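You operate a simulated robot arm through the tools that you are given. There is no shell and no other tool. Be economical: measure what you need, move in short steps, check, and stop when the job is done.

You are at the controls of a simulated robot arm. One attempt, no reset.

TASK
Open the printer, brush the dust off its roller and shut the lid.
Fine: lift the roll out first and stand it beside the printer; the brush goes back. Set down upright: wide paper roll, grey brush. What is to be rubbed or washed off counts as gone when no trace of it is left.
Where things are to end (x, y in the base frame): wide paper roll within 0.05 m of [0.38, 0.04].

Only the result counts: the job must be done as asked and must still hold three seconds after the hand-in. Knocking over, shifting, dropping, spilling or breaking anything else fails it. Lids that push on must go on centred and level and be pressed home; caps that screw on are set level and turned clockwise until they are tight.

THE ROBOT
A 5-joint arm with a two-finger parallel gripper, fixed in place. Base frame: the origin is at the foot of the arm, x ahead of it, y to its left, z up; the work surface is at about z = 0. Units: m, degrees, N and s.
With the tool pointing down near the work surface it reaches from about 0.26 to 0.6 m from the base axis. Its first joint turns from -66.0 to 66.0 degrees. The tool tilts only in the upright plane through the base axis and itself; it spins freely about its own axis. Payload 1.57 kg.
Tool frame: the origin (TCP) lies between the finger pads and is the grasp point; the fingertips stand 0.03 m ahead of it; z points along the fingers, y is the line along which they close. Largest opening 0.08 m; finger width 0.017, thickness 0.012; the body of the gripper, 0.04 by 0.082 m, starts 0.08 m behind the TCP.
Orientation is that of the tool frame in the base frame, as a unit quaternion [x, y, z, w]. With the fingers straight down and closing along the base's y, the tool's x points along the base's -x, its y along +y and its z along -z.

THE INTERFACE
- The arm moves only by the tool drive_tool. Its argument "rows" is a list of rows, each an object of numbers (a shift or turn left out is 0, a gripper value left out holds the last): "tx", "ty", "tz": the shift along the tool's x, y, z in m; "ax", "ay", "az": the turn, a rotation vector about the tool's x, y, z in degrees. In form: [{"tx": .., "ty": .., "tz": .., "ax": .., "ay": .., "az": ..}, ...]. A call has 1 to 12 rows; each row is the pose to reach, as a shift and turn from the pose commanded when the call began, along the tool's axes at that moment. "claw" is the finger opening in m, from 0 to 0.08, set as the call begins (left out, the last holds). Rows are played at 5 a second. More than 0.05 m and 8.6 degrees between two rows, or a gripper value outside its range, and nothing of the call is played. Where a pose cannot be reached the arm comes as near as it can. A force on the tool above 90 N (or 10 N above the force at the start of the call, whichever is more), or a blocked arm, ends the call early, and 0.2 s more pass. The fingers move at their own pace (about 0.153 m/s each) and stop on an object; they squeeze with about 32 N. The grip force told is the motor's: it shows also when the fingers shut on nothing. Time passes only in rows, and 0.2 s behind the last, so rows that repeat a pose let the fingers close. The reply holds the time, the measured pose of the TCP, the force on the tool along the base axes, the opening and the grip force, in the units named above and with some noise, with the torque about the TCP (base axes, N m) and any sound that the robot's microphone picked up.
- Cameras (640 x 400 px; columns grow to the right, rows downward): "scene" is fixed at [0.0394, 0.3932, 0.5338]; the picture's right is [-0.76, -0.65, 0.00], its down [-0.32, 0.37, -0.87] and it looks along [0.57, -0.66, -0.49] (base axes); focal length 231 px, centre (320, 200). "wrist" rides on the gripper at [0.072, -0.007, -0.122] in the tool frame; the picture's right is [0.09, 1.00, 0.00], its down [-0.84, 0.08, -0.54] and it looks along [-0.54, 0.05, 0.84] (tool axes); focal length 238 px, centre (320, 200). There is no depth. A picture from a camera that has moved, and an enlarged one, comes with that camera's place and axes in the base frame and with its lens.
- capture(camera): a new picture of that camera. No time passes.
- enlarge(camera, box): a new picture of the part [left, top, right, bottom] of that camera's present view, enlarged. No time passes.
- hand_in(): hands the job in; it is judged then, once.

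Work in short steps. Places have to be worked out from the pictures, the camera data and where the tool is seen: move nearer, look again, correct. Check each grasp and each placing, and mend what went wrong. You have 120 turns and 84 pictures in all, those below and enlarged ones among them. Open the gripper and draw the arm clear of the work before you hand the job in, unless the task says otherwise; then end with one line.

The tools are called as name(argument=value, ...) on one line, values as JSON. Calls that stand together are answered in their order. drive_tool: Moves the arm, as the interface text tells. Its arguments: {"type":"object","properties":{"rows":{"type":"array","items":{"type":"object","properties":{"tx":{"type":"number"},"ty":{"type":"number"},"tz":{"type":"number"},"ax":{"type":"number"},"ay":{"type":"number"},"az":{"type":"number"}}}},"claw":{"type":"number"}},"required":["rows"]} The other tools are called the same way: capture (camera) takes a picture; enlarge (camera, box) takes an enlarged picture of a part of a camera's view; hand_in () hands the job in.

At the start:

```text
clock: 0.0
tool_pos: [0.322, 0.1132, 0.4361]
orientation: [0.0, 1.0, 0.0, 0.001]
ft_force: [-0.5, 0.3, -0.7]
wrist_torque: [0.0, -0.01, 0.01]
opening: 0.0799
grasp_force: 0.1
```

scene: 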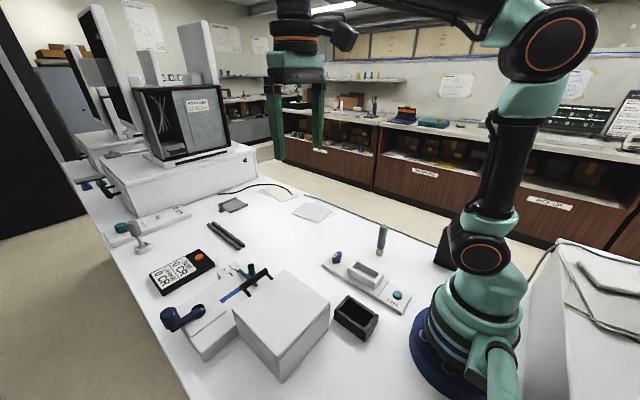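
wrist: 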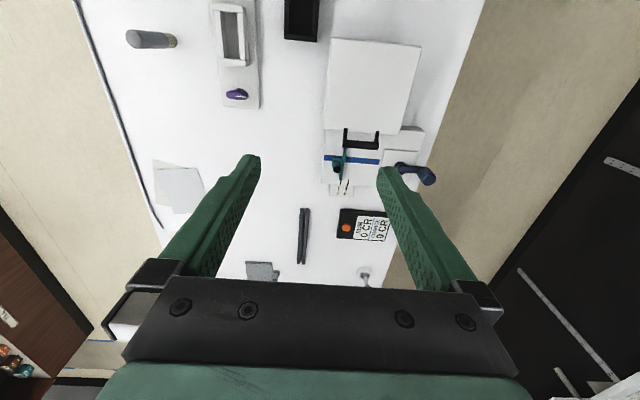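

The printer is not obvious yet, so I'll enlarge both views of the bench to identify the printer, roll and brush.

enlarge(camera="scene", box=[140, 220, 340, 390])

enlarge(camera="scene", box=[300, 200, 440, 350])

enlarge(camera="wrist", box=[100, 0, 460, 290])

```text
2.35 times, centred on (240, 305) of scene
camera zoom: at [0.0394, 0.3932, 0.5338], right [-0.76, -0.65, 0.0], down [-0.32, 0.37, -0.87], along [0.57, -0.66, -0.49], focal length 543 px, centre (508, -47)
```

zoom: 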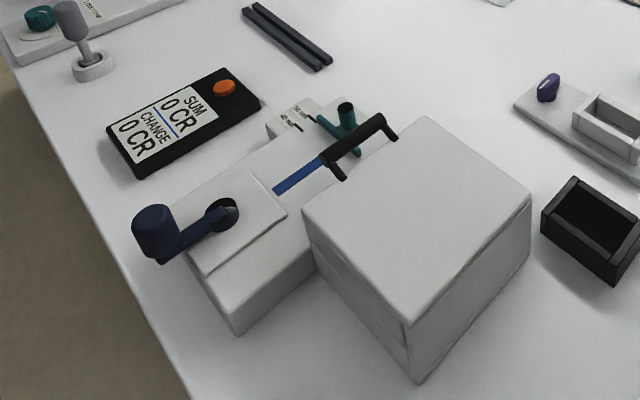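

```text
2.67 times, centred on (370, 275) of scene
camera zoom: at [0.0394, 0.3932, 0.5338], right [-0.76, -0.65, 0.0], down [-0.32, 0.37, -0.87], along [0.57, -0.66, -0.49], focal length 616 px, centre (187, 0)
```

zoom: 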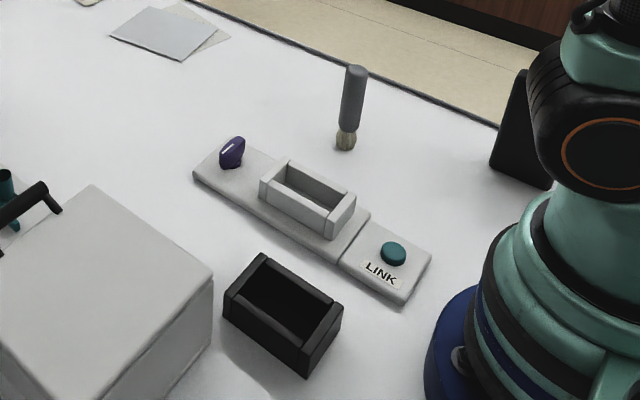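

```text
1.38 times, centred on (280, 145) of wrist
camera zoom: at [0.2512, 0.1065, 0.558], right [-0.09, 1.0, 0.0], down [0.84, 0.08, 0.54], along [0.54, 0.05, -0.84], focal length 329 px, centre (375, 276)
```

zoom: 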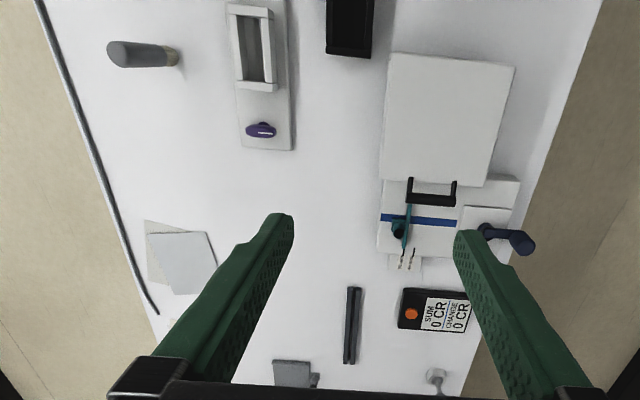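

The white box (about x 0.24–0.39, y 0.13–0.27, top z≈0.087) with a black handle looks like the printer's lid, and the brush stands at about (0.266, -0.17). I'll move over the front for a closer look.

drive_tool(rows=[{"tx": 0.0, "ty": 0.03, "tz": 0.03}, {"tx": 0.0, "ty": 0.06, "tz": 0.06}, {"tx": 0.0, "ty": 0.09, "tz": 0.09}, {"tx": 0.0, "ty": 0.1, "tz": 0.12}])

capture(camera="wrist")

```text
clock: 1.0
tool_pos: [0.3225, 0.2147, 0.3169]
orientation: [0.0, 1.0, 0.0, 0.0]
ft_force: [-0.3, 0.1, 0.3]
wrist_torque: [-0.05, 0.02, 0.05]
opening: 0.08
grasp_force: 0.1
```

```text
78 pictures are left
camera wrist: at [0.2511, 0.2072, 0.4378], right [-0.09, 1.0, 0.0], down [0.84, 0.08, 0.54], along [0.54, 0.05, -0.84], focal length 238 px, centre (320, 200)
```

wrist: 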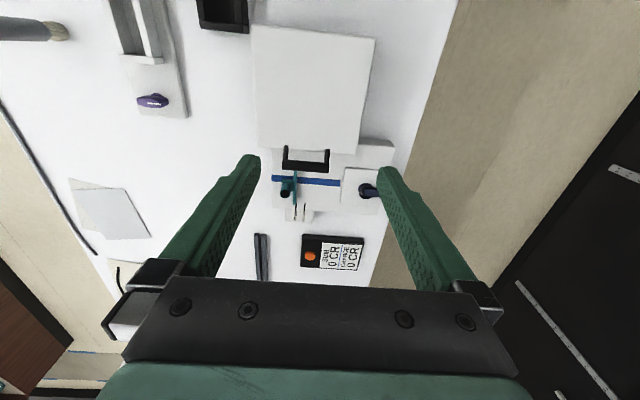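

enlarge(camera="wrist", box=[230, 120, 410, 280])

enlarge(camera="scene", box=[155, 240, 285, 350])

```text
2.50 times, centred on (320, 200) of wrist
camera zoom: at [0.2511, 0.2072, 0.4378], right [-0.09, 1.0, 0.0], down [0.84, 0.08, 0.54], along [0.54, 0.05, -0.84], focal length 596 px, centre (320, 200)
```

zoom: 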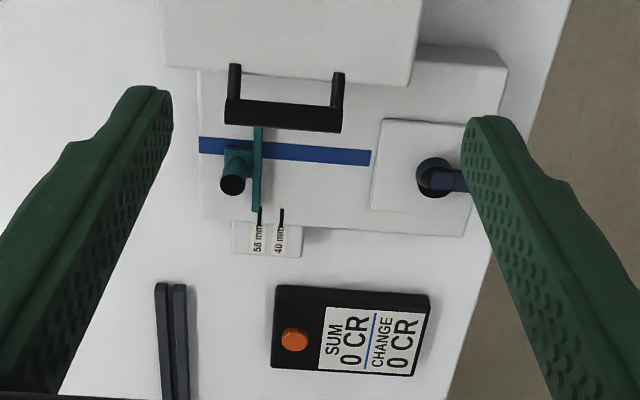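

```text
3.64 times, centred on (220, 295) of scene
camera zoom: at [0.0394, 0.3932, 0.5338], right [-0.76, -0.65, 0.0], down [-0.32, 0.37, -0.87], along [0.57, -0.66, -0.49], focal length 840 px, centre (684, -146)
```

zoom: 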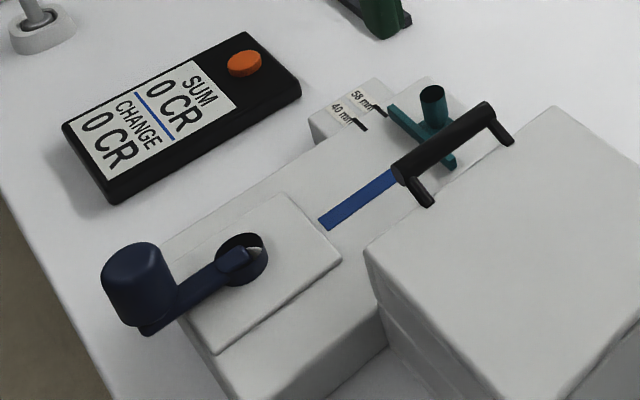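

This is a paper printer with a hinged lid (handle bar along y at roughly x 0.407, y 0.163–0.234, z≈0.10), a crank and a width guide at 58 mm. I'll turn the tool 90° and hover above the bar.

drive_tool(rows=[{"tx": -0.008, "ty": -0.001, "tz": 0.008, "az": -8.2}, {"tx": -0.016, "ty": -0.003, "tz": 0.016, "az": -16.4}, {"tx": -0.024, "ty": -0.004, "tz": 0.024, "az": -24.6}, {"tx": -0.032, "ty": -0.006, "tz": 0.032, "az": -32.8}, {"tx": -0.04, "ty": -0.008, "tz": 0.04, "az": -41}, {"tx": -0.048, "ty": -0.009, "tz": 0.05, "az": -49.2}, {"tx": -0.056, "ty": -0.011, "tz": 0.06, "az": -57.4}, {"tx": -0.064, "ty": -0.012, "tz": 0.07, "az": -65.6}, {"tx": -0.072, "ty": -0.014, "tz": 0.08, "az": -73.8}, {"tx": -0.08, "ty": -0.015, "tz": 0.09, "az": -82}, {"tx": -0.085, "ty": -0.0155, "tz": 0.097, "az": -90}])

capture(camera="wrist")

capture(camera="scene")

```text
clock: 3.4
tool_pos: [0.406, 0.1987, 0.2197]
orientation: [0.708, -0.706, 0.001, -0.001]
ft_force: [1.3, -0.4, -0.1]
wrist_torque: [-0.02, 0.03, 0.01]
opening: 0.0797
grasp_force: 0.2
```

```text
75 pictures are left
camera wrist: at [0.4148, 0.1255, 0.3413], right [-1.0, -0.09, 0.0], down [-0.08, 0.84, 0.54], along [-0.05, 0.54, -0.84], focal length 238 px, centre (320, 200)
```

wrist: 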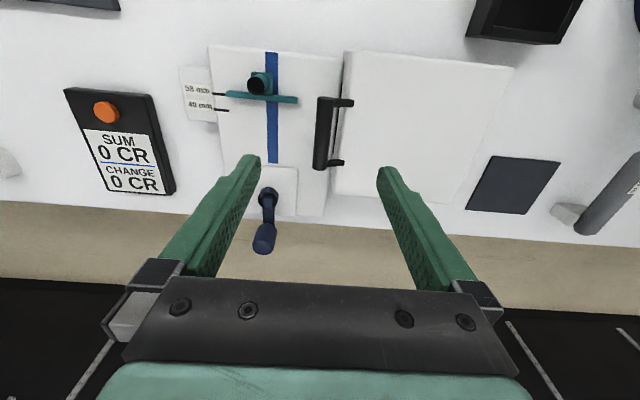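

```text
74 pictures are left
```

scene: 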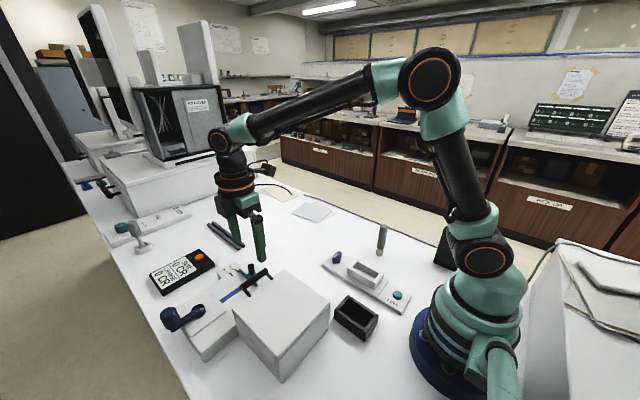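

Closer look at the bar and the clearance around it before descending.

enlarge(camera="wrist", box=[260, 40, 420, 200])

```text
2.50 times, centred on (340, 120) of wrist
camera zoom: at [0.4148, 0.1255, 0.3413], right [-1.0, -0.09, 0.0], down [-0.08, 0.84, 0.54], along [-0.05, 0.54, -0.84], focal length 596 px, centre (270, 400)
```

zoom: 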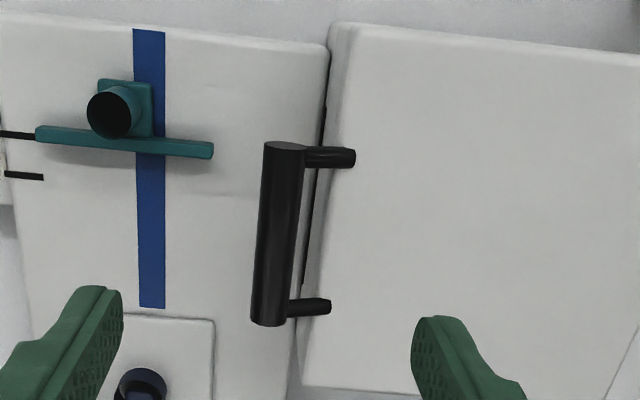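

Bar centre about (0.405, 0.203), z≈0.10. Descending so the tips just straddle the bar, with the opening narrowed.

drive_tool(rows=[{"tz": 0.03}, {"tz": 0.06, "tx": -0.002, "ty": 0.001}, {"tz": 0.08, "tx": -0.003, "ty": 0.001}, {"tz": 0.09, "tx": -0.003, "ty": 0.001}, {"tz": 0.098, "tx": -0.003, "ty": 0.001}], claw=0.04)

enlarge(camera="wrist", box=[200, 60, 440, 260])

enlarge(camera="scene", box=[190, 190, 340, 350])

```text
clock: 4.6
tool_pos: [0.4084, 0.2016, 0.1265]
orientation: [-0.707, 0.707, -0.001, 0.004]
ft_force: [-6.7, -18.8, 63.9]
wrist_torque: [-0.64, 1.96, 0.72]
opening: 0.0454
grasp_force: 3.2
```

```text
2.00 times, centred on (320, 160) of wrist
camera zoom: at [0.4153, 0.1287, 0.2483], right [-1.0, -0.09, -0.01], down [-0.08, 0.83, 0.54], along [-0.04, 0.54, -0.84], focal length 477 px, centre (320, 280)
```

zoom: 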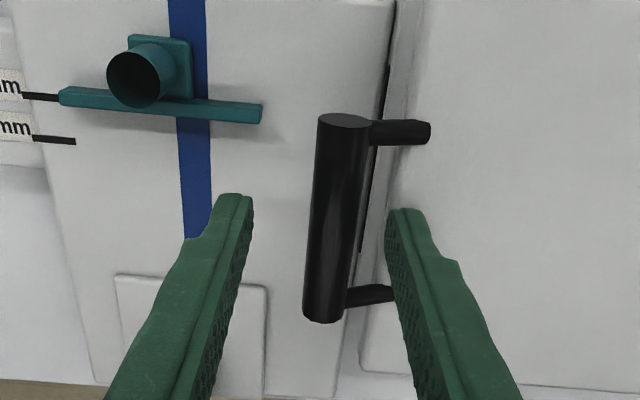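

```text
2.50 times, centred on (265, 270) of scene
camera zoom: at [0.0391, 0.393, 0.534], right [-0.76, -0.65, 0.0], down [-0.32, 0.37, -0.87], along [0.57, -0.66, -0.49], focal length 577 px, centre (458, 25)
```

zoom: 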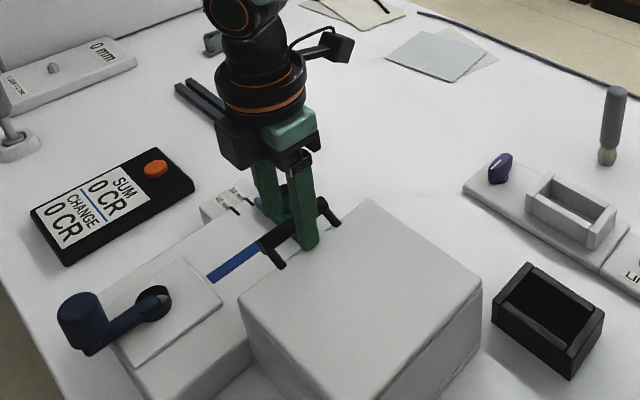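

The right fingertip rests on the lid top (lid top ≈0.096, higher than I judged). I back up 5 mm and close on the bar.

drive_tool(rows=[{"tz": -0.006}, {"tz": -0.006, "ty": 0.001}])

drive_tool(rows=[{"tz": 0}, {"tz": 0}, {"tz": 0}], claw=0)

enlarge(camera="wrist", box=[240, 80, 400, 200])

enlarge(camera="scene", box=[220, 230, 300, 310])

```text
clock: 5.2
tool_pos: [0.4058, 0.2011, 0.1287]
orientation: [-0.707, 0.707, 0.0, 0.001]
ft_force: [0.6, 1.2, 23.8]
wrist_torque: [-0.01, 0.57, -0.2]
opening: 0.0389
grasp_force: 0.0
```

```text
clock: 6.0
tool_pos: [0.4034, 0.2016, 0.1279]
orientation: [0.708, -0.706, 0.0, 0.0]
ft_force: [-17.3, 12.9, 19.5]
wrist_torque: [0.33, 0.4, -0.13]
opening: 0.0155
grasp_force: 31.2
```

```text
3.33 times, centred on (320, 140) of wrist
camera zoom: at [0.4125, 0.1292, 0.249], right [-1.0, -0.09, 0.0], down [-0.08, 0.84, 0.54], along [-0.05, 0.54, -0.84], focal length 794 px, centre (320, 400)
```

zoom: 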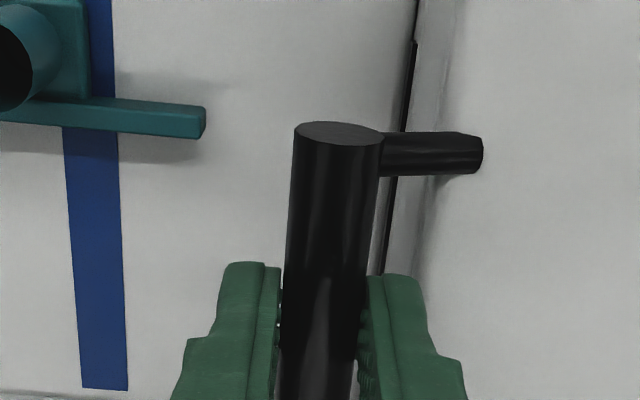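

```text
5.00 times, centred on (260, 270) of scene
camera zoom: at [0.0393, 0.3931, 0.5339], right [-0.76, -0.65, 0.0], down [-0.32, 0.37, -0.87], along [0.57, -0.66, -0.49], focal length 1154 px, centre (620, -150)
```

zoom: 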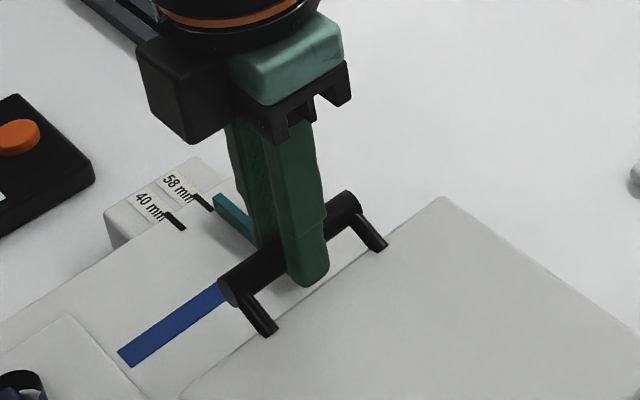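

Gripped the bar (opening 0.0155). I test-lift along a 10° arc assuming the hinge is at the rear edge near x 0.24.

drive_tool(rows=[{"ty": 0.0005, "tz": -0.007}, {"ty": 0.0015, "tz": -0.0142}, {"ty": 0.0026, "tz": -0.021}, {"ty": 0.0042, "tz": -0.0282}])

capture(camera="scene")

```text
clock: 7.0
tool_pos: [0.4, 0.1996, 0.1562]
orientation: [-0.707, 0.707, 0.001, -0.001]
ft_force: [-13.1, 6.8, -4.5]
wrist_torque: [0.37, 0.11, 0.02]
opening: 0.0154
grasp_force: 31.1
```

```text
68 pictures are left
```

scene: 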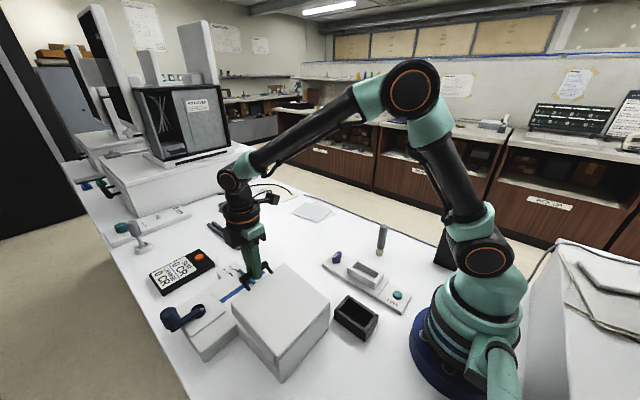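

enlarge(camera="scene", box=[190, 230, 350, 390])

```text
2.50 times, centred on (270, 310) of scene
camera zoom: at [0.0394, 0.3932, 0.5338], right [-0.76, -0.65, 0.0], down [-0.32, 0.37, -0.87], along [0.57, -0.66, -0.49], focal length 577 px, centre (445, -75)
```

zoom: 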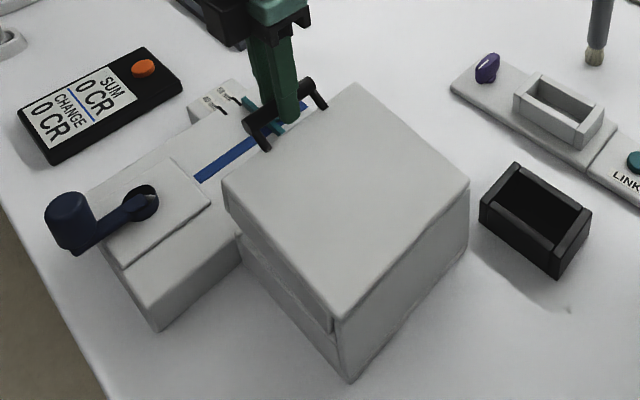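

The lid opens on the rear hinge as assumed. Continuing the arc to about 40°.

drive_tool(rows=[{"ty": 0.0039, "tz": -0.0138}, {"ty": 0.0091, "tz": -0.0271}, {"ty": 0.0153, "tz": -0.0399}, {"ty": 0.0227, "tz": -0.0522}, {"ty": 0.0311, "tz": -0.0637}, {"ty": 0.0405, "tz": -0.0745}])

enlarge(camera="scene", box=[190, 170, 390, 390])

```text
clock: 8.4
tool_pos: [0.3603, 0.2003, 0.2315]
orientation: [0.707, -0.707, -0.001, 0.001]
ft_force: [-6.3, -13.4, -9.1]
wrist_torque: [-0.4, 0.1, -0.04]
opening: 0.0157
grasp_force: 31.1
```

```text
1.82 times, centred on (290, 280) of scene
camera zoom: at [0.0394, 0.3932, 0.5338], right [-0.76, -0.65, 0.0], down [-0.32, 0.37, -0.87], along [0.57, -0.66, -0.49], focal length 420 px, centre (374, 54)
```

zoom: 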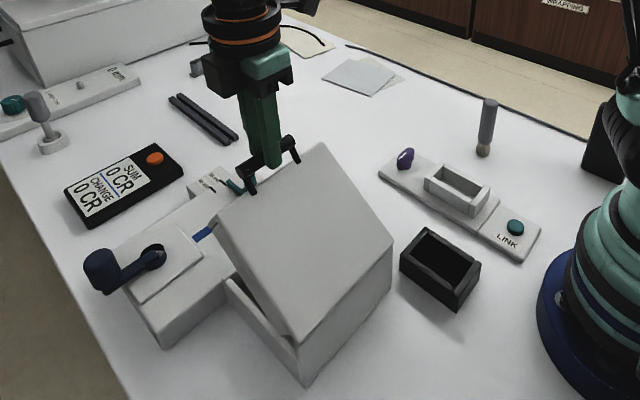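

Going well with low force; continue to about 80°.

drive_tool(rows=[{"ty": 0.0103, "tz": -0.0099}, {"ty": 0.0213, "tz": -0.0189}, {"ty": 0.0332, "tz": -0.0268}, {"ty": 0.0457, "tz": -0.0338}, {"ty": 0.0587, "tz": -0.0396}, {"ty": 0.0722, "tz": -0.0443}, {"ty": 0.0861, "tz": -0.0477}, {"ty": 0.1002, "tz": -0.0499}])

enlarge(camera="scene", box=[190, 130, 430, 390])

```text
clock: 10.2
tool_pos: [0.2602, 0.2021, 0.282]
orientation: [0.708, -0.707, -0.001, -0.003]
ft_force: [3.2, 3.5, 22.6]
wrist_torque: [0.15, -0.12, -0.03]
opening: 0.0157
grasp_force: 31.3
```

```text
1.54 times, centred on (310, 260) of scene
camera zoom: at [0.0393, 0.3931, 0.5339], right [-0.76, -0.65, 0.0], down [-0.32, 0.37, -0.87], along [0.57, -0.66, -0.49], focal length 355 px, centre (335, 108)
```

zoom: 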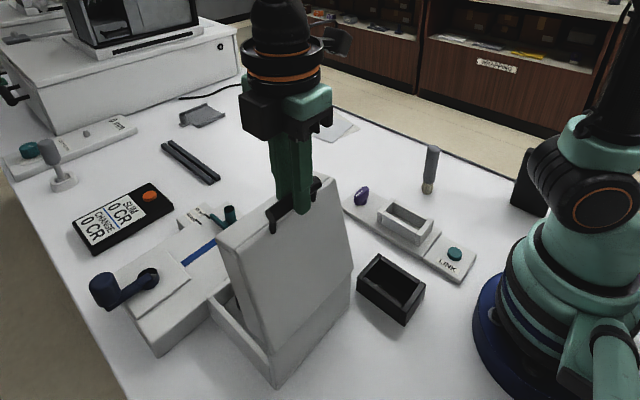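

About 75–80° open now. Push on past vertical, watching force for the end stop.

drive_tool(rows=[{"ty": 0.007, "tz": -0.002}, {"ty": 0.0143, "tz": -0.003}, {"ty": 0.0215, "tz": -0.003}, {"ty": 0.0285, "tz": -0.003}, {"ty": 0.0355, "tz": -0.0025}, {"ty": 0.0427, "tz": -0.0015}])

enlarge(camera="scene", box=[190, 130, 430, 390])

```text
clock: 11.6
tool_pos: [0.2175, 0.1998, 0.2825]
orientation: [0.707, -0.707, 0.0, 0.001]
ft_force: [2.1, 7.1, 2.8]
wrist_torque: [0.21, -0.14, -0.02]
opening: 0.0154
grasp_force: 31.3
```

```text
1.54 times, centred on (310, 260) of scene
camera zoom: at [0.0394, 0.3932, 0.5338], right [-0.76, -0.65, 0.0], down [-0.32, 0.37, -0.87], along [0.57, -0.66, -0.49], focal length 355 px, centre (335, 108)
```

zoom: 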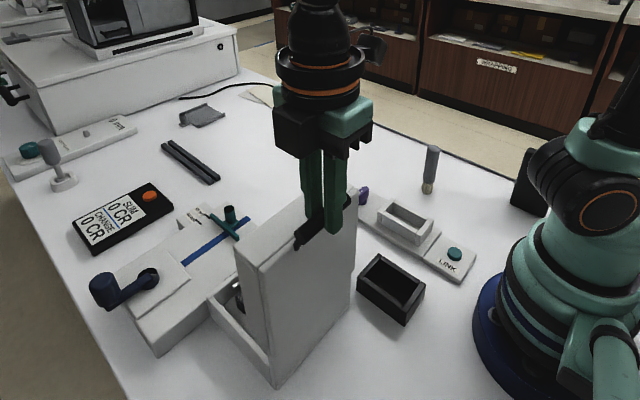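

Roughly 92°; continue a little toward the stop.

drive_tool(rows=[{"ty": 0.007, "tz": 0.0015}, {"ty": 0.014, "tz": 0.003}, {"ty": 0.021, "tz": 0.005}, {"ty": 0.028, "tz": 0.0075}])

enlarge(camera="scene", box=[190, 130, 430, 390])

```text
clock: 12.6
tool_pos: [0.1886, 0.2006, 0.2744]
orientation: [0.707, -0.707, 0.0, 0.0]
ft_force: [-5.4, -0.7, 22.1]
wrist_torque: [-0.02, 0.1, 0.0]
opening: 0.0155
grasp_force: 30.8
```

```text
1.54 times, centred on (310, 260) of scene
camera zoom: at [0.0393, 0.3931, 0.5339], right [-0.76, -0.65, 0.0], down [-0.32, 0.37, -0.87], along [0.57, -0.66, -0.49], focal length 355 px, centre (335, 108)
```

zoom: 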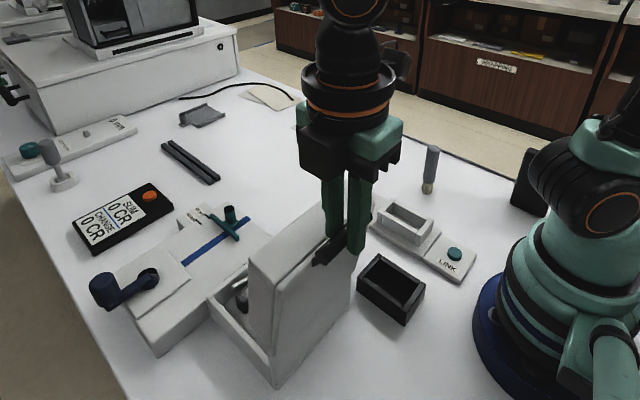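

About 100° open. A little further to find the stop.

drive_tool(rows=[{"ty": 0.006, "tz": -0.0005}, {"ty": 0.013, "tz": 0.002}, {"ty": 0.019, "tz": 0.005}])

enlarge(camera="scene", box=[190, 130, 430, 390])

```text
clock: 13.4
tool_pos: [0.1703, 0.2001, 0.2677]
orientation: [-0.706, 0.708, -0.001, -0.001]
ft_force: [1.2, 1.4, -2.5]
wrist_torque: [-0.29, -0.1, 0.0]
opening: 0.015
grasp_force: 31.8
```

```text
1.54 times, centred on (310, 260) of scene
camera zoom: at [0.0394, 0.3932, 0.5338], right [-0.76, -0.65, 0.0], down [-0.32, 0.37, -0.87], along [0.57, -0.66, -0.49], focal length 355 px, centre (335, 108)
```

zoom: 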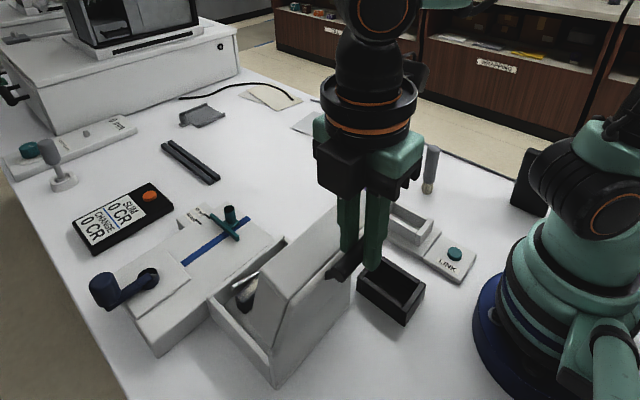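

Well past vertical with no stop felt. I'll release by opening a few mm and see whether it holds.

drive_tool(rows=[{"tz": 0}, {"tz": 0}, {"tz": 0}], claw=0.035)

enlarge(camera="scene", box=[270, 200, 390, 320])

```text
clock: 14.2
tool_pos: [0.1698, 0.2021, 0.2697]
orientation: [-0.707, 0.707, 0.0, 0.0]
ft_force: [0.3, -0.1, 0.5]
wrist_torque: [0.02, -0.05, 0.03]
opening: 0.0349
grasp_force: 0.2
```

```text
3.33 times, centred on (330, 260) of scene
camera zoom: at [0.0394, 0.3932, 0.5338], right [-0.76, -0.65, 0.0], down [-0.32, 0.37, -0.87], along [0.57, -0.66, -0.49], focal length 770 px, centre (287, 0)
```

zoom: 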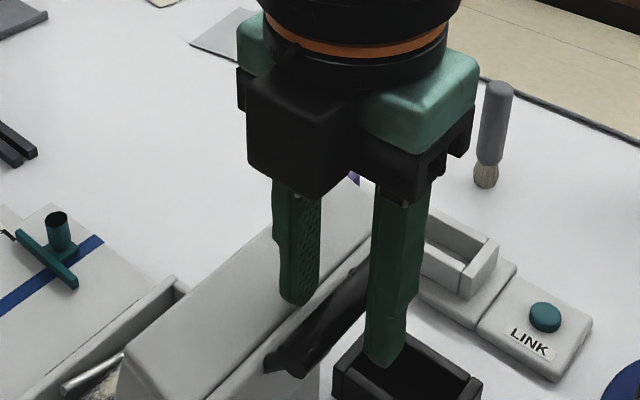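

No load on the fingers; lift straight up and clear, then look into the printer.

drive_tool(rows=[{"tz": -0.02}, {"tz": -0.04}, {"tz": -0.07}, {"tz": -0.1}, {"tz": -0.12, "ty": -0.03}, {"tz": -0.13, "ty": -0.07}, {"tz": -0.13, "ty": -0.11}, {"tz": -0.13, "ty": -0.15, "tx": 0.03}])

capture(camera="wrist")

enlarge(camera="scene", box=[190, 180, 390, 380])

```text
clock: 16.0
tool_pos: [0.3205, 0.1703, 0.4001]
orientation: [0.708, -0.706, 0.0, -0.001]
ft_force: [0.9, 0.2, -0.1]
wrist_torque: [0.01, 0.03, -0.03]
opening: 0.0349
grasp_force: 0.0
```

```text
60 pictures are left
camera wrist: at [0.3287, 0.0987, 0.5207], right [-1.0, -0.09, 0.0], down [-0.08, 0.84, 0.54], along [-0.05, 0.54, -0.84], focal length 238 px, centre (320, 200)
```

wrist: 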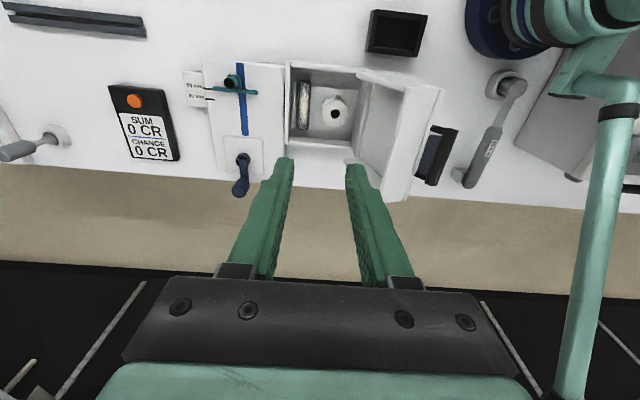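

```text
2.00 times, centred on (290, 280) of scene
camera zoom: at [0.0393, 0.3932, 0.5338], right [-0.76, -0.65, 0.0], down [-0.32, 0.37, -0.87], along [0.57, -0.66, -0.49], focal length 462 px, centre (380, 40)
```

zoom: 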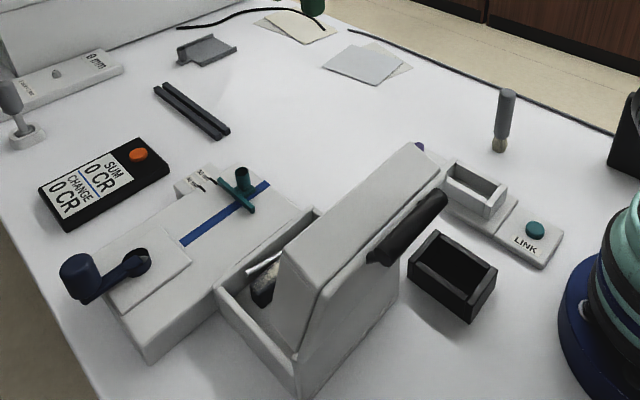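

The lid holds open; the roll stands inside. Enlarging the interior.

enlarge(camera="wrist", box=[270, 50, 390, 150])

```text
4.00 times, centred on (330, 100) of wrist
camera zoom: at [0.3287, 0.0987, 0.5207], right [-1.0, -0.09, 0.0], down [-0.08, 0.84, 0.54], along [-0.05, 0.54, -0.84], focal length 953 px, centre (280, 600)
```

zoom: 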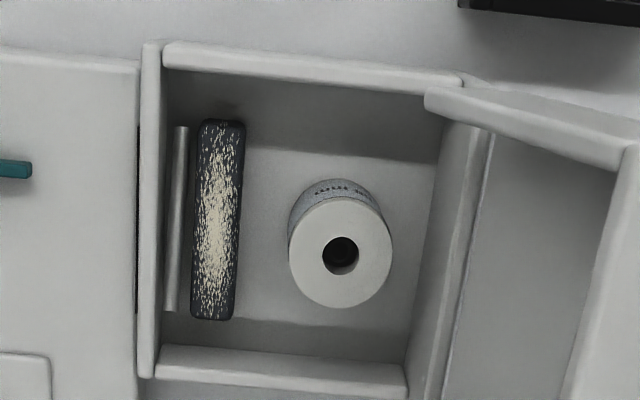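

Roll is at about (0.291, 0.198), Ø≈0.048, 58 mm tall; dusty roller at x≈0.35, y 0.152–0.243. I'll rotate so the fingers close along y with the camera facing away from the lid, and hover above the roll.

drive_tool(rows=[{"tx": -0.003, "ty": 0.003, "tz": 0.015, "az": -8.2}, {"tx": -0.005, "ty": 0.006, "tz": 0.03, "az": -16.4}, {"tx": -0.008, "ty": 0.009, "tz": 0.045, "az": -24.6}, {"tx": -0.01, "ty": 0.012, "tz": 0.06, "az": -32.8}, {"tx": -0.013, "ty": 0.015, "tz": 0.075, "az": -41}, {"tx": -0.016, "ty": 0.018, "tz": 0.09, "az": -49.2}, {"tx": -0.019, "ty": 0.021, "tz": 0.105, "az": -57.4}, {"tx": -0.022, "ty": 0.024, "tz": 0.12, "az": -65.6}, {"tx": -0.025, "ty": 0.027, "tz": 0.135, "az": -73.8}, {"tx": -0.028, "ty": 0.029, "tz": 0.15, "az": -82}, {"tx": -0.028, "ty": 0.0295, "tz": 0.165, "az": -90}], claw=0.07)

capture(camera="wrist")

```text
clock: 18.4
tool_pos: [0.2913, 0.199, 0.2347]
orientation: [1.0, 0.001, 0.0, 0.0]
ft_force: [0.6, -0.2, -0.1]
wrist_torque: [0.02, -0.01, 0.0]
opening: 0.0702
grasp_force: 0.1
```

```text
57 pictures are left
camera wrist: at [0.3641, 0.2057, 0.3557], right [0.1, -1.0, 0.0], down [-0.84, -0.08, 0.54], along [-0.54, -0.05, -0.84], focal length 238 px, centre (320, 200)
```

wrist: 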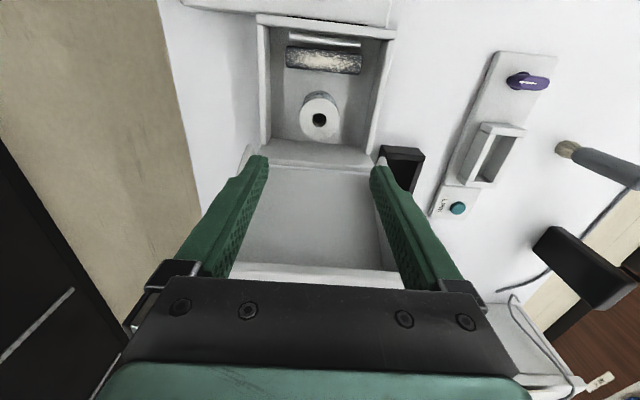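

Roll centre refined to (0.292, 0.200). Descending straight over it.

drive_tool(rows=[{"tz": 0.03}, {"tz": 0.06}, {"tz": 0.09}, {"tz": 0.12}, {"tz": 0.15}, {"tz": 0.17}, {"tz": 0.185, "ty": -0.001}])

capture(camera="wrist")

```text
clock: 20.0
tool_pos: [0.2908, 0.2004, 0.0475]
orientation: [1.0, 0.0, 0.0, 0.0]
ft_force: [0.3, 0.4, -0.2]
wrist_torque: [0.0, 0.0, -0.05]
opening: 0.0699
grasp_force: 0.1
```

```text
56 pictures are left
camera wrist: at [0.3636, 0.207, 0.1703], right [0.09, -1.0, 0.0], down [-0.84, -0.08, 0.54], along [-0.54, -0.05, -0.84], focal length 238 px, centre (320, 200)
```

wrist: 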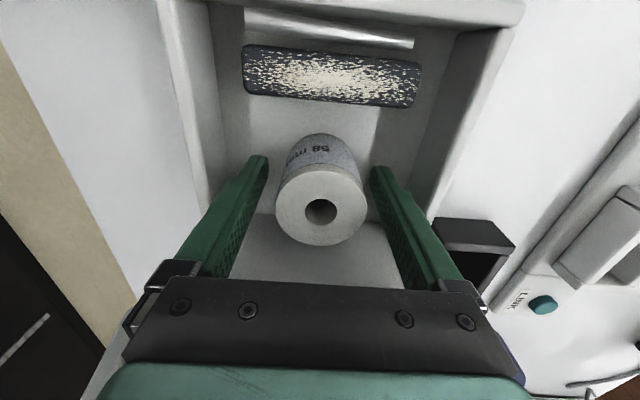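

Roll is between the fingers; close, then lift slightly.

drive_tool(rows=[{"tz": 0}, {"tz": 0}, {"tz": 0}], claw=0)

drive_tool(rows=[{"tz": -0.02}, {"tz": -0.05}, {"tz": -0.08}, {"tz": -0.11}, {"tz": -0.14}])

capture(camera="wrist")

```text
clock: 20.8
tool_pos: [0.2898, 0.2016, 0.0485]
orientation: [1.0, 0.001, 0.0, 0.0]
ft_force: [0.6, 1.8, -0.8]
wrist_torque: [0.06, -0.03, 0.04]
opening: 0.0475
grasp_force: 31.9
```

```text
clock: 22.0
tool_pos: [0.2904, 0.1996, 0.1883]
orientation: [1.0, 0.0, -0.001, 0.001]
ft_force: [-0.4, -0.1, -1.3]
wrist_torque: [0.01, 0.02, 0.03]
opening: 0.0
grasp_force: 21.1
```

```text
55 pictures are left
camera wrist: at [0.3635, 0.2064, 0.3104], right [0.09, -1.0, 0.0], down [-0.84, -0.08, 0.54], along [-0.54, -0.05, -0.84], focal length 238 px, centre (320, 200)
```

wrist: 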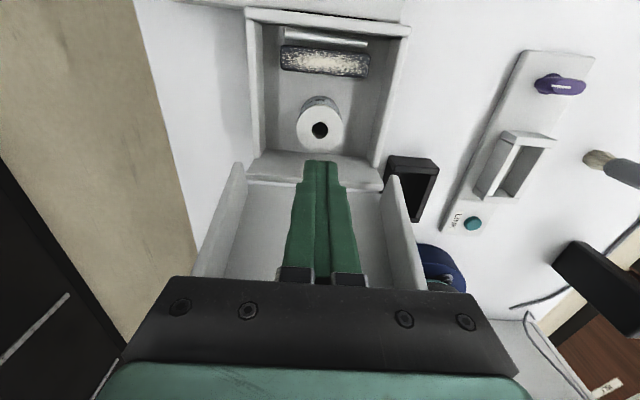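

The roll slipped out of the grip and stayed in place upright. I'll re-grip a bit lower and lift slowly in small steps.

drive_tool(rows=[{"tz": 0}, {"tz": 0.03}, {"tz": 0.06}, {"tz": 0.09}, {"tz": 0.12}, {"tz": 0.14}, {"tz": 0.147}], claw=0.07)

drive_tool(rows=[{"tz": 0}, {"tz": 0}, {"tz": 0}, {"tz": 0}], claw=0.03)

capture(camera="wrist")

drive_tool(rows=[{"tz": -0.002}, {"tz": -0.004}, {"tz": -0.006}, {"tz": -0.008}, {"tz": -0.01}])

capture(camera="wrist")

```text
clock: 23.6
tool_pos: [0.2914, 0.1998, 0.0426]
orientation: [1.0, 0.0, 0.0, 0.0]
ft_force: [0.4, 0.8, 0.4]
wrist_torque: [-0.03, -0.01, -0.01]
opening: 0.0702
grasp_force: 0.1
```

```text
clock: 24.6
tool_pos: [0.2907, 0.1993, 0.0433]
orientation: [1.0, 0.0, -0.001, -0.001]
ft_force: [1.2, -1.5, -1.2]
wrist_torque: [-0.04, -0.06, 0.0]
opening: 0.0473
grasp_force: 32.1
```

```text
54 pictures are left
camera wrist: at [0.3643, 0.2064, 0.1641], right [0.09, -1.0, 0.0], down [-0.84, -0.08, 0.54], along [-0.54, -0.05, -0.84], focal length 238 px, centre (320, 200)
```

wrist: 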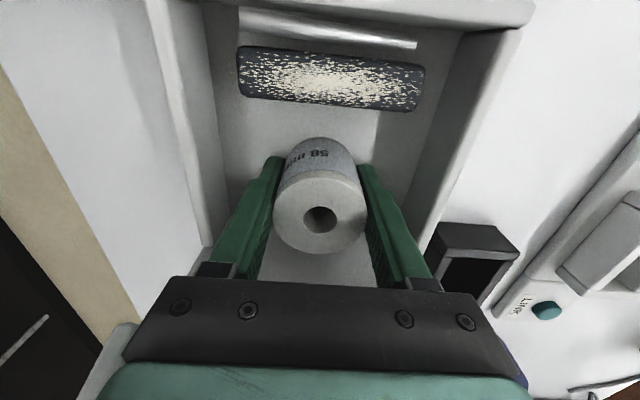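

```text
clock: 25.8
tool_pos: [0.2902, 0.1992, 0.0519]
orientation: [1.0, 0.0, 0.0, 0.0]
ft_force: [0.6, 0.3, 0.1]
wrist_torque: [0.0, -0.01, 0.02]
opening: 0.0472
grasp_force: 31.2
```

```text
53 pictures are left
camera wrist: at [0.3639, 0.2063, 0.1736], right [0.09, -1.0, 0.0], down [-0.84, -0.08, 0.54], along [-0.54, -0.05, -0.84], focal length 238 px, centre (320, 200)
```

wrist: 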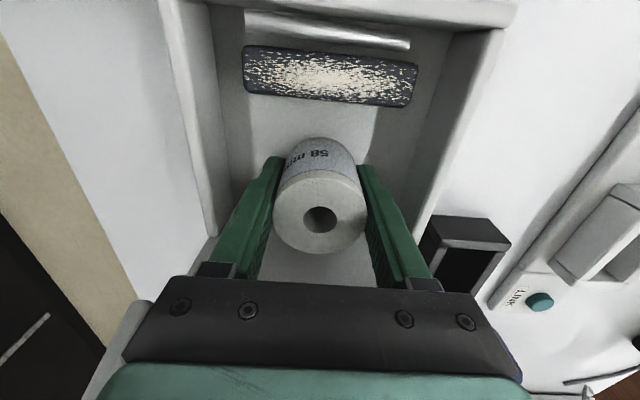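

The roll now rides with the gripper. Raising it gently clear of the tray.

drive_tool(rows=[{"tz": -0.008}, {"tz": -0.018}, {"tz": -0.03}, {"tz": -0.042}, {"tz": -0.054}, {"tz": -0.066}, {"tz": -0.078}, {"tz": -0.09}, {"tz": -0.102}, {"tz": -0.114}, {"tz": -0.122}])

capture(camera="wrist")

capture(camera="scene")

```text
clock: 28.2
tool_pos: [0.2905, 0.1995, 0.1748]
orientation: [1.0, 0.0, 0.0, 0.0]
ft_force: [-0.4, -0.6, -0.9]
wrist_torque: [0.02, -0.01, 0.0]
opening: 0.0473
grasp_force: 32.1
```

```text
52 pictures are left
camera wrist: at [0.3639, 0.2063, 0.2955], right [0.09, -1.0, 0.0], down [-0.84, -0.08, 0.54], along [-0.54, -0.05, -0.84], focal length 238 px, centre (320, 200)
```

wrist: 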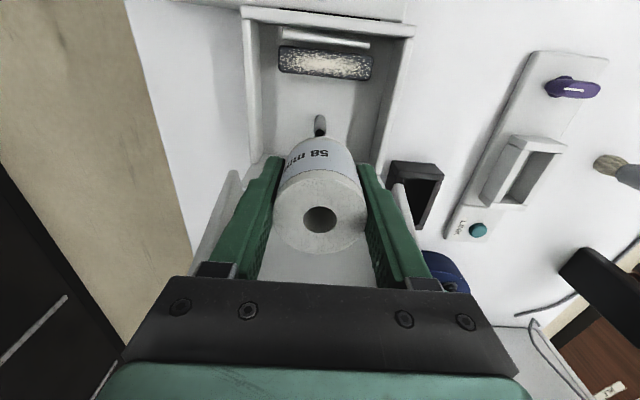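

```text
51 pictures are left
```

scene: 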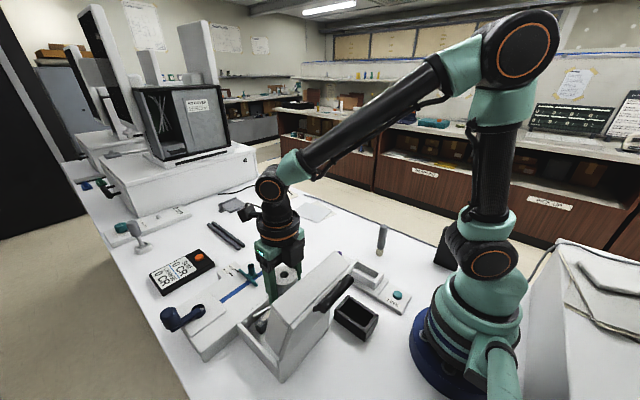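

Roll is out (a spindle peg stays in the tray). Carrying it forward and then sideways to (0.38, 0.04).

drive_tool(rows=[{"tx": 0.02}, {"tx": 0.04, "ty": 0.01}, {"tx": 0.06, "ty": 0.03}, {"tx": 0.08, "ty": 0.055}, {"tx": 0.0895, "ty": 0.08}, {"tx": 0.0895, "ty": 0.105}, {"tx": 0.0895, "ty": 0.13}, {"tx": 0.0895, "ty": 0.15}, {"tx": 0.0895, "ty": 0.1595}])

drive_tool(rows=[{"tz": 0.015}, {"tz": 0.03}, {"tz": 0.045}, {"tz": 0.06}, {"tz": 0.075}, {"tz": 0.09}, {"tz": 0.105}, {"tz": 0.115}, {"tz": 0.12}, {"tz": 0.125}])

enlarge(camera="scene", box=[240, 170, 400, 310])

capture(camera="wrist")

```text
clock: 30.2
tool_pos: [0.3797, 0.0505, 0.174]
orientation: [1.0, 0.0, -0.001, 0.0]
ft_force: [-0.6, 0.0, -1.0]
wrist_torque: [-0.01, -0.01, -0.01]
opening: 0.0473
grasp_force: 32.4
out of reach, approached as far as the arm can: row 9
```

```text
clock: 32.4
tool_pos: [0.3801, 0.05, 0.0493]
orientation: [1.0, 0.0, 0.0, 0.0]
ft_force: [0.4, 0.3, -0.7]
wrist_torque: [0.02, -0.04, -0.01]
opening: 0.0475
grasp_force: 32.4
```

```text
2.86 times, centred on (320, 240) of scene
camera zoom: at [0.0394, 0.3932, 0.5338], right [-0.76, -0.65, 0.0], down [-0.32, 0.37, -0.87], along [0.57, -0.66, -0.49], focal length 660 px, centre (320, 86)
```

zoom: 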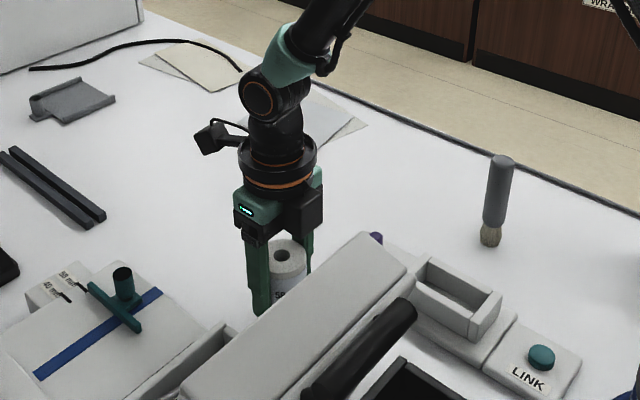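

```text
49 pictures are left
camera wrist: at [0.453, 0.0567, 0.1704], right [0.09, -1.0, 0.0], down [-0.84, -0.08, 0.54], along [-0.54, -0.05, -0.84], focal length 238 px, centre (320, 200)
```

wrist: 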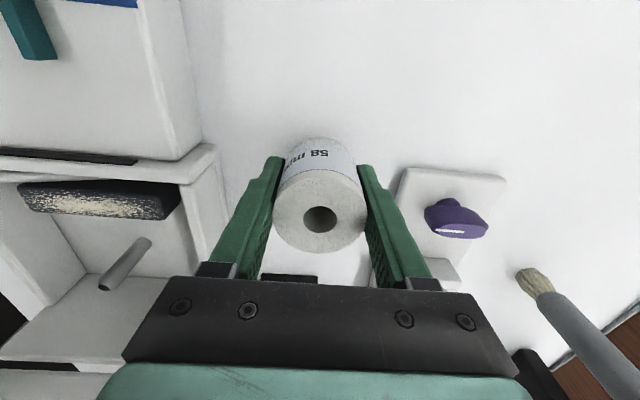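

It is at (0.380, 0.050), within tolerance. Lowering in small steps to feel the table.

drive_tool(rows=[{"tz": 0.003}, {"tz": 0.005}, {"tz": 0.007}])

drive_tool(rows=[{"tz": 0.002}, {"tz": 0.004}])

drive_tool(rows=[{"tz": 0.001}, {"tz": 0.002}])

```text
clock: 33.2
tool_pos: [0.3813, 0.0502, 0.0418]
orientation: [1.0, 0.001, 0.0, 0.0]
ft_force: [0.4, 0.3, -1.3]
wrist_torque: [-0.03, -0.01, 0.01]
opening: 0.0475
grasp_force: 32.2
```

```text
clock: 33.8
tool_pos: [0.3807, 0.051, 0.0394]
orientation: [1.0, 0.001, -0.001, 0.0]
ft_force: [-0.4, -0.3, 0.2]
wrist_torque: [-0.01, -0.02, 0.0]
opening: 0.0477
grasp_force: 31.7
```

```text
clock: 34.4
tool_pos: [0.3802, 0.0508, 0.0355]
orientation: [1.0, 0.0, 0.001, -0.001]
ft_force: [0.2, 0.1, -1.1]
wrist_torque: [0.01, -0.08, 0.0]
opening: 0.0475
grasp_force: 32.2
```

drive_tool(rows=[{"tz": 0.001}, {"tz": 0.002}, {"tz": 0.003}])

enlarge(camera="scene", box=[285, 210, 345, 260])

```text
clock: 35.2
tool_pos: [0.3797, 0.0507, 0.0332]
orientation: [1.0, 0.0, 0.0, 0.0]
ft_force: [0.0, -0.1, -1.6]
wrist_torque: [0.0, -0.01, 0.0]
opening: 0.0474
grasp_force: 32.0
```

```text
8.00 times, centred on (315, 235) of scene
camera zoom: at [0.0394, 0.3932, 0.5338], right [-0.76, -0.65, 0.0], down [-0.32, 0.37, -0.87], along [0.57, -0.66, -0.49], focal length 1847 px, centre (360, -80)
```

zoom: 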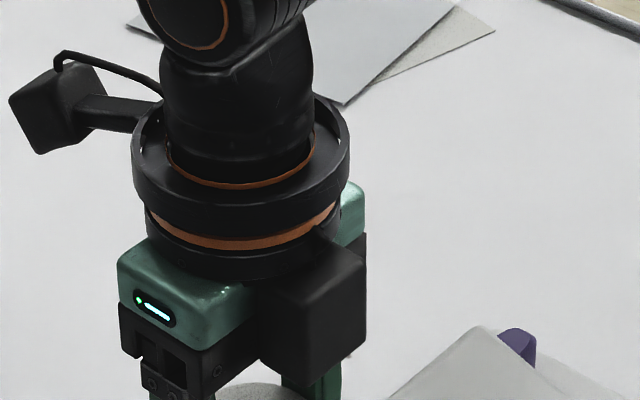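

drive_tool(rows=[{"tz": 0.001}, {"tz": 0.002}])

enlarge(camera="scene", box=[280, 225, 350, 285])

```text
clock: 35.8
tool_pos: [0.3798, 0.0497, 0.0318]
orientation: [1.0, -0.001, 0.0, 0.0]
ft_force: [-0.2, 0.5, -1.6]
wrist_torque: [0.01, 0.01, -0.03]
opening: 0.0475
grasp_force: 32.3
```

```text
6.67 times, centred on (315, 255) of scene
camera zoom: at [0.0394, 0.3932, 0.5338], right [-0.76, -0.65, 0.0], down [-0.32, 0.37, -0.87], along [0.57, -0.66, -0.49], focal length 1539 px, centre (353, -167)
```

zoom: 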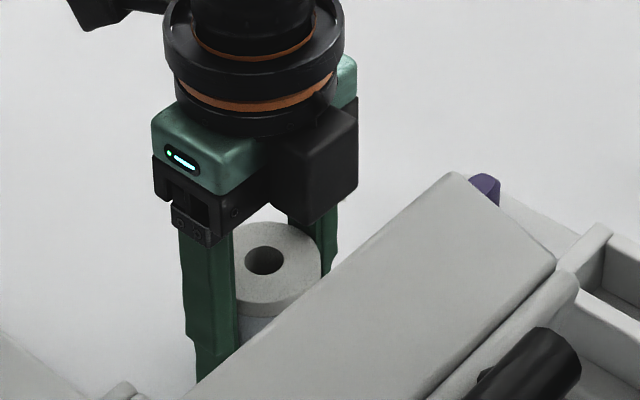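

Roll top reads ≈0.059, so the bottom is within ~1 mm of the table. Releasing gently.

drive_tool(rows=[{"tz": 0.0008}, {"tz": 0.0008}])

drive_tool(rows=[{"tz": 0}, {"tz": 0}, {"tz": 0}], claw=0.07)

drive_tool(rows=[{"tz": -0.03}, {"tz": -0.06}, {"tz": -0.09}, {"tz": -0.13}, {"tz": -0.17}])

capture(camera="wrist")

```text
clock: 36.4
tool_pos: [0.3802, 0.0494, 0.0309]
orientation: [1.0, 0.0, 0.0, 0.0]
ft_force: [-0.5, -0.6, 1.8]
wrist_torque: [0.0, -0.04, -0.03]
opening: 0.0476
grasp_force: 32.2
```

```text
clock: 37.2
tool_pos: [0.3805, 0.0498, 0.0305]
orientation: [1.0, 0.0, 0.0, 0.0]
ft_force: [0.6, 0.1, -0.1]
wrist_torque: [-0.03, 0.03, 0.0]
opening: 0.0701
grasp_force: 0.0
```

```text
clock: 38.4
tool_pos: [0.3791, 0.0503, 0.2006]
orientation: [1.0, 0.0, 0.0, 0.0]
ft_force: [0.3, 0.0, 0.1]
wrist_torque: [0.01, 0.0, 0.02]
opening: 0.07
grasp_force: 0.0
```

```text
46 pictures are left
camera wrist: at [0.4529, 0.057, 0.3224], right [0.09, -1.0, 0.0], down [-0.84, -0.08, 0.54], along [-0.54, -0.05, -0.84], focal length 238 px, centre (320, 200)
```

wrist: 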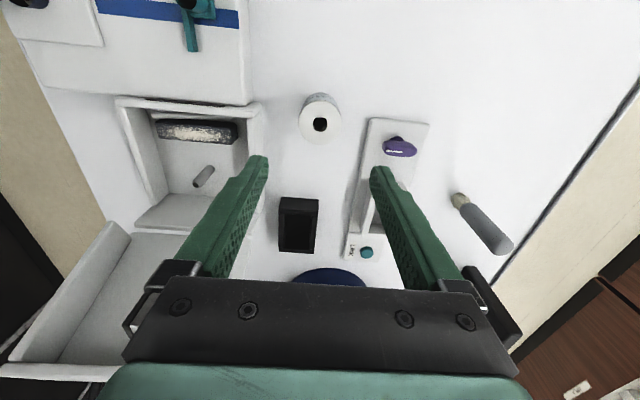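

Roll stands at about (0.38, 0.05). Next, fetch the brush at ≈(0.267, -0.170), about 0.12 tall: rotate back 90° while moving above it.

drive_tool(rows=[{"az": 8.2}, {"tx": -0.01, "ty": 0.02, "az": 16.4}, {"tx": -0.022, "ty": 0.043, "az": 24.6}, {"tx": -0.034, "ty": 0.066, "az": 32.8}, {"tx": -0.046, "ty": 0.09, "az": 41}, {"tx": -0.058, "ty": 0.113, "az": 49.2}, {"tx": -0.07, "ty": 0.137, "az": 57.4}, {"tx": -0.082, "ty": 0.16, "az": 65.6}, {"tx": -0.094, "ty": 0.184, "az": 73.8}, {"tx": -0.106, "ty": 0.207, "az": 82}, {"tx": -0.112, "ty": 0.22, "az": 90}], claw=0.06)

capture(camera="wrist")

capture(camera="scene")

```text
clock: 40.8
tool_pos: [0.2679, -0.1694, 0.2017]
orientation: [-0.706, 0.708, 0.0, 0.0]
ft_force: [-0.1, -0.5, -0.9]
wrist_torque: [-0.02, 0.02, -0.01]
opening: 0.0601
grasp_force: 0.1
```

```text
45 pictures are left
camera wrist: at [0.2758, -0.2417, 0.3217], right [-1.0, -0.09, 0.0], down [-0.07, 0.84, 0.54], along [-0.05, 0.54, -0.84], focal length 238 px, centre (320, 200)
```

wrist: 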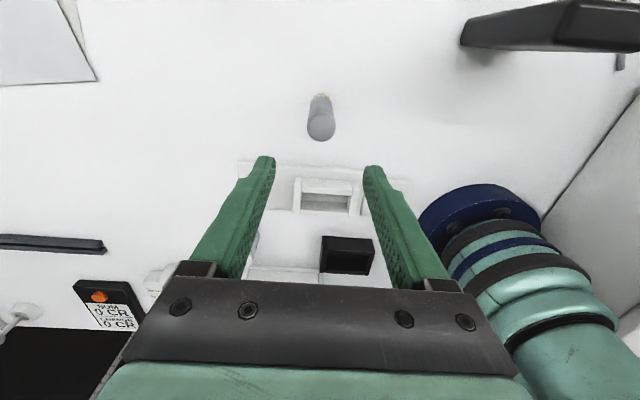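

```text
44 pictures are left
```

scene: 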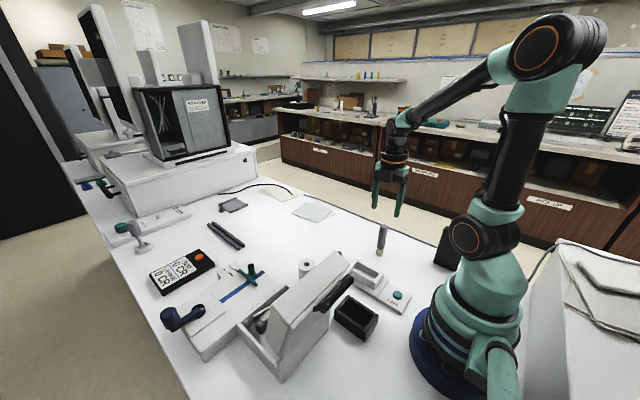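

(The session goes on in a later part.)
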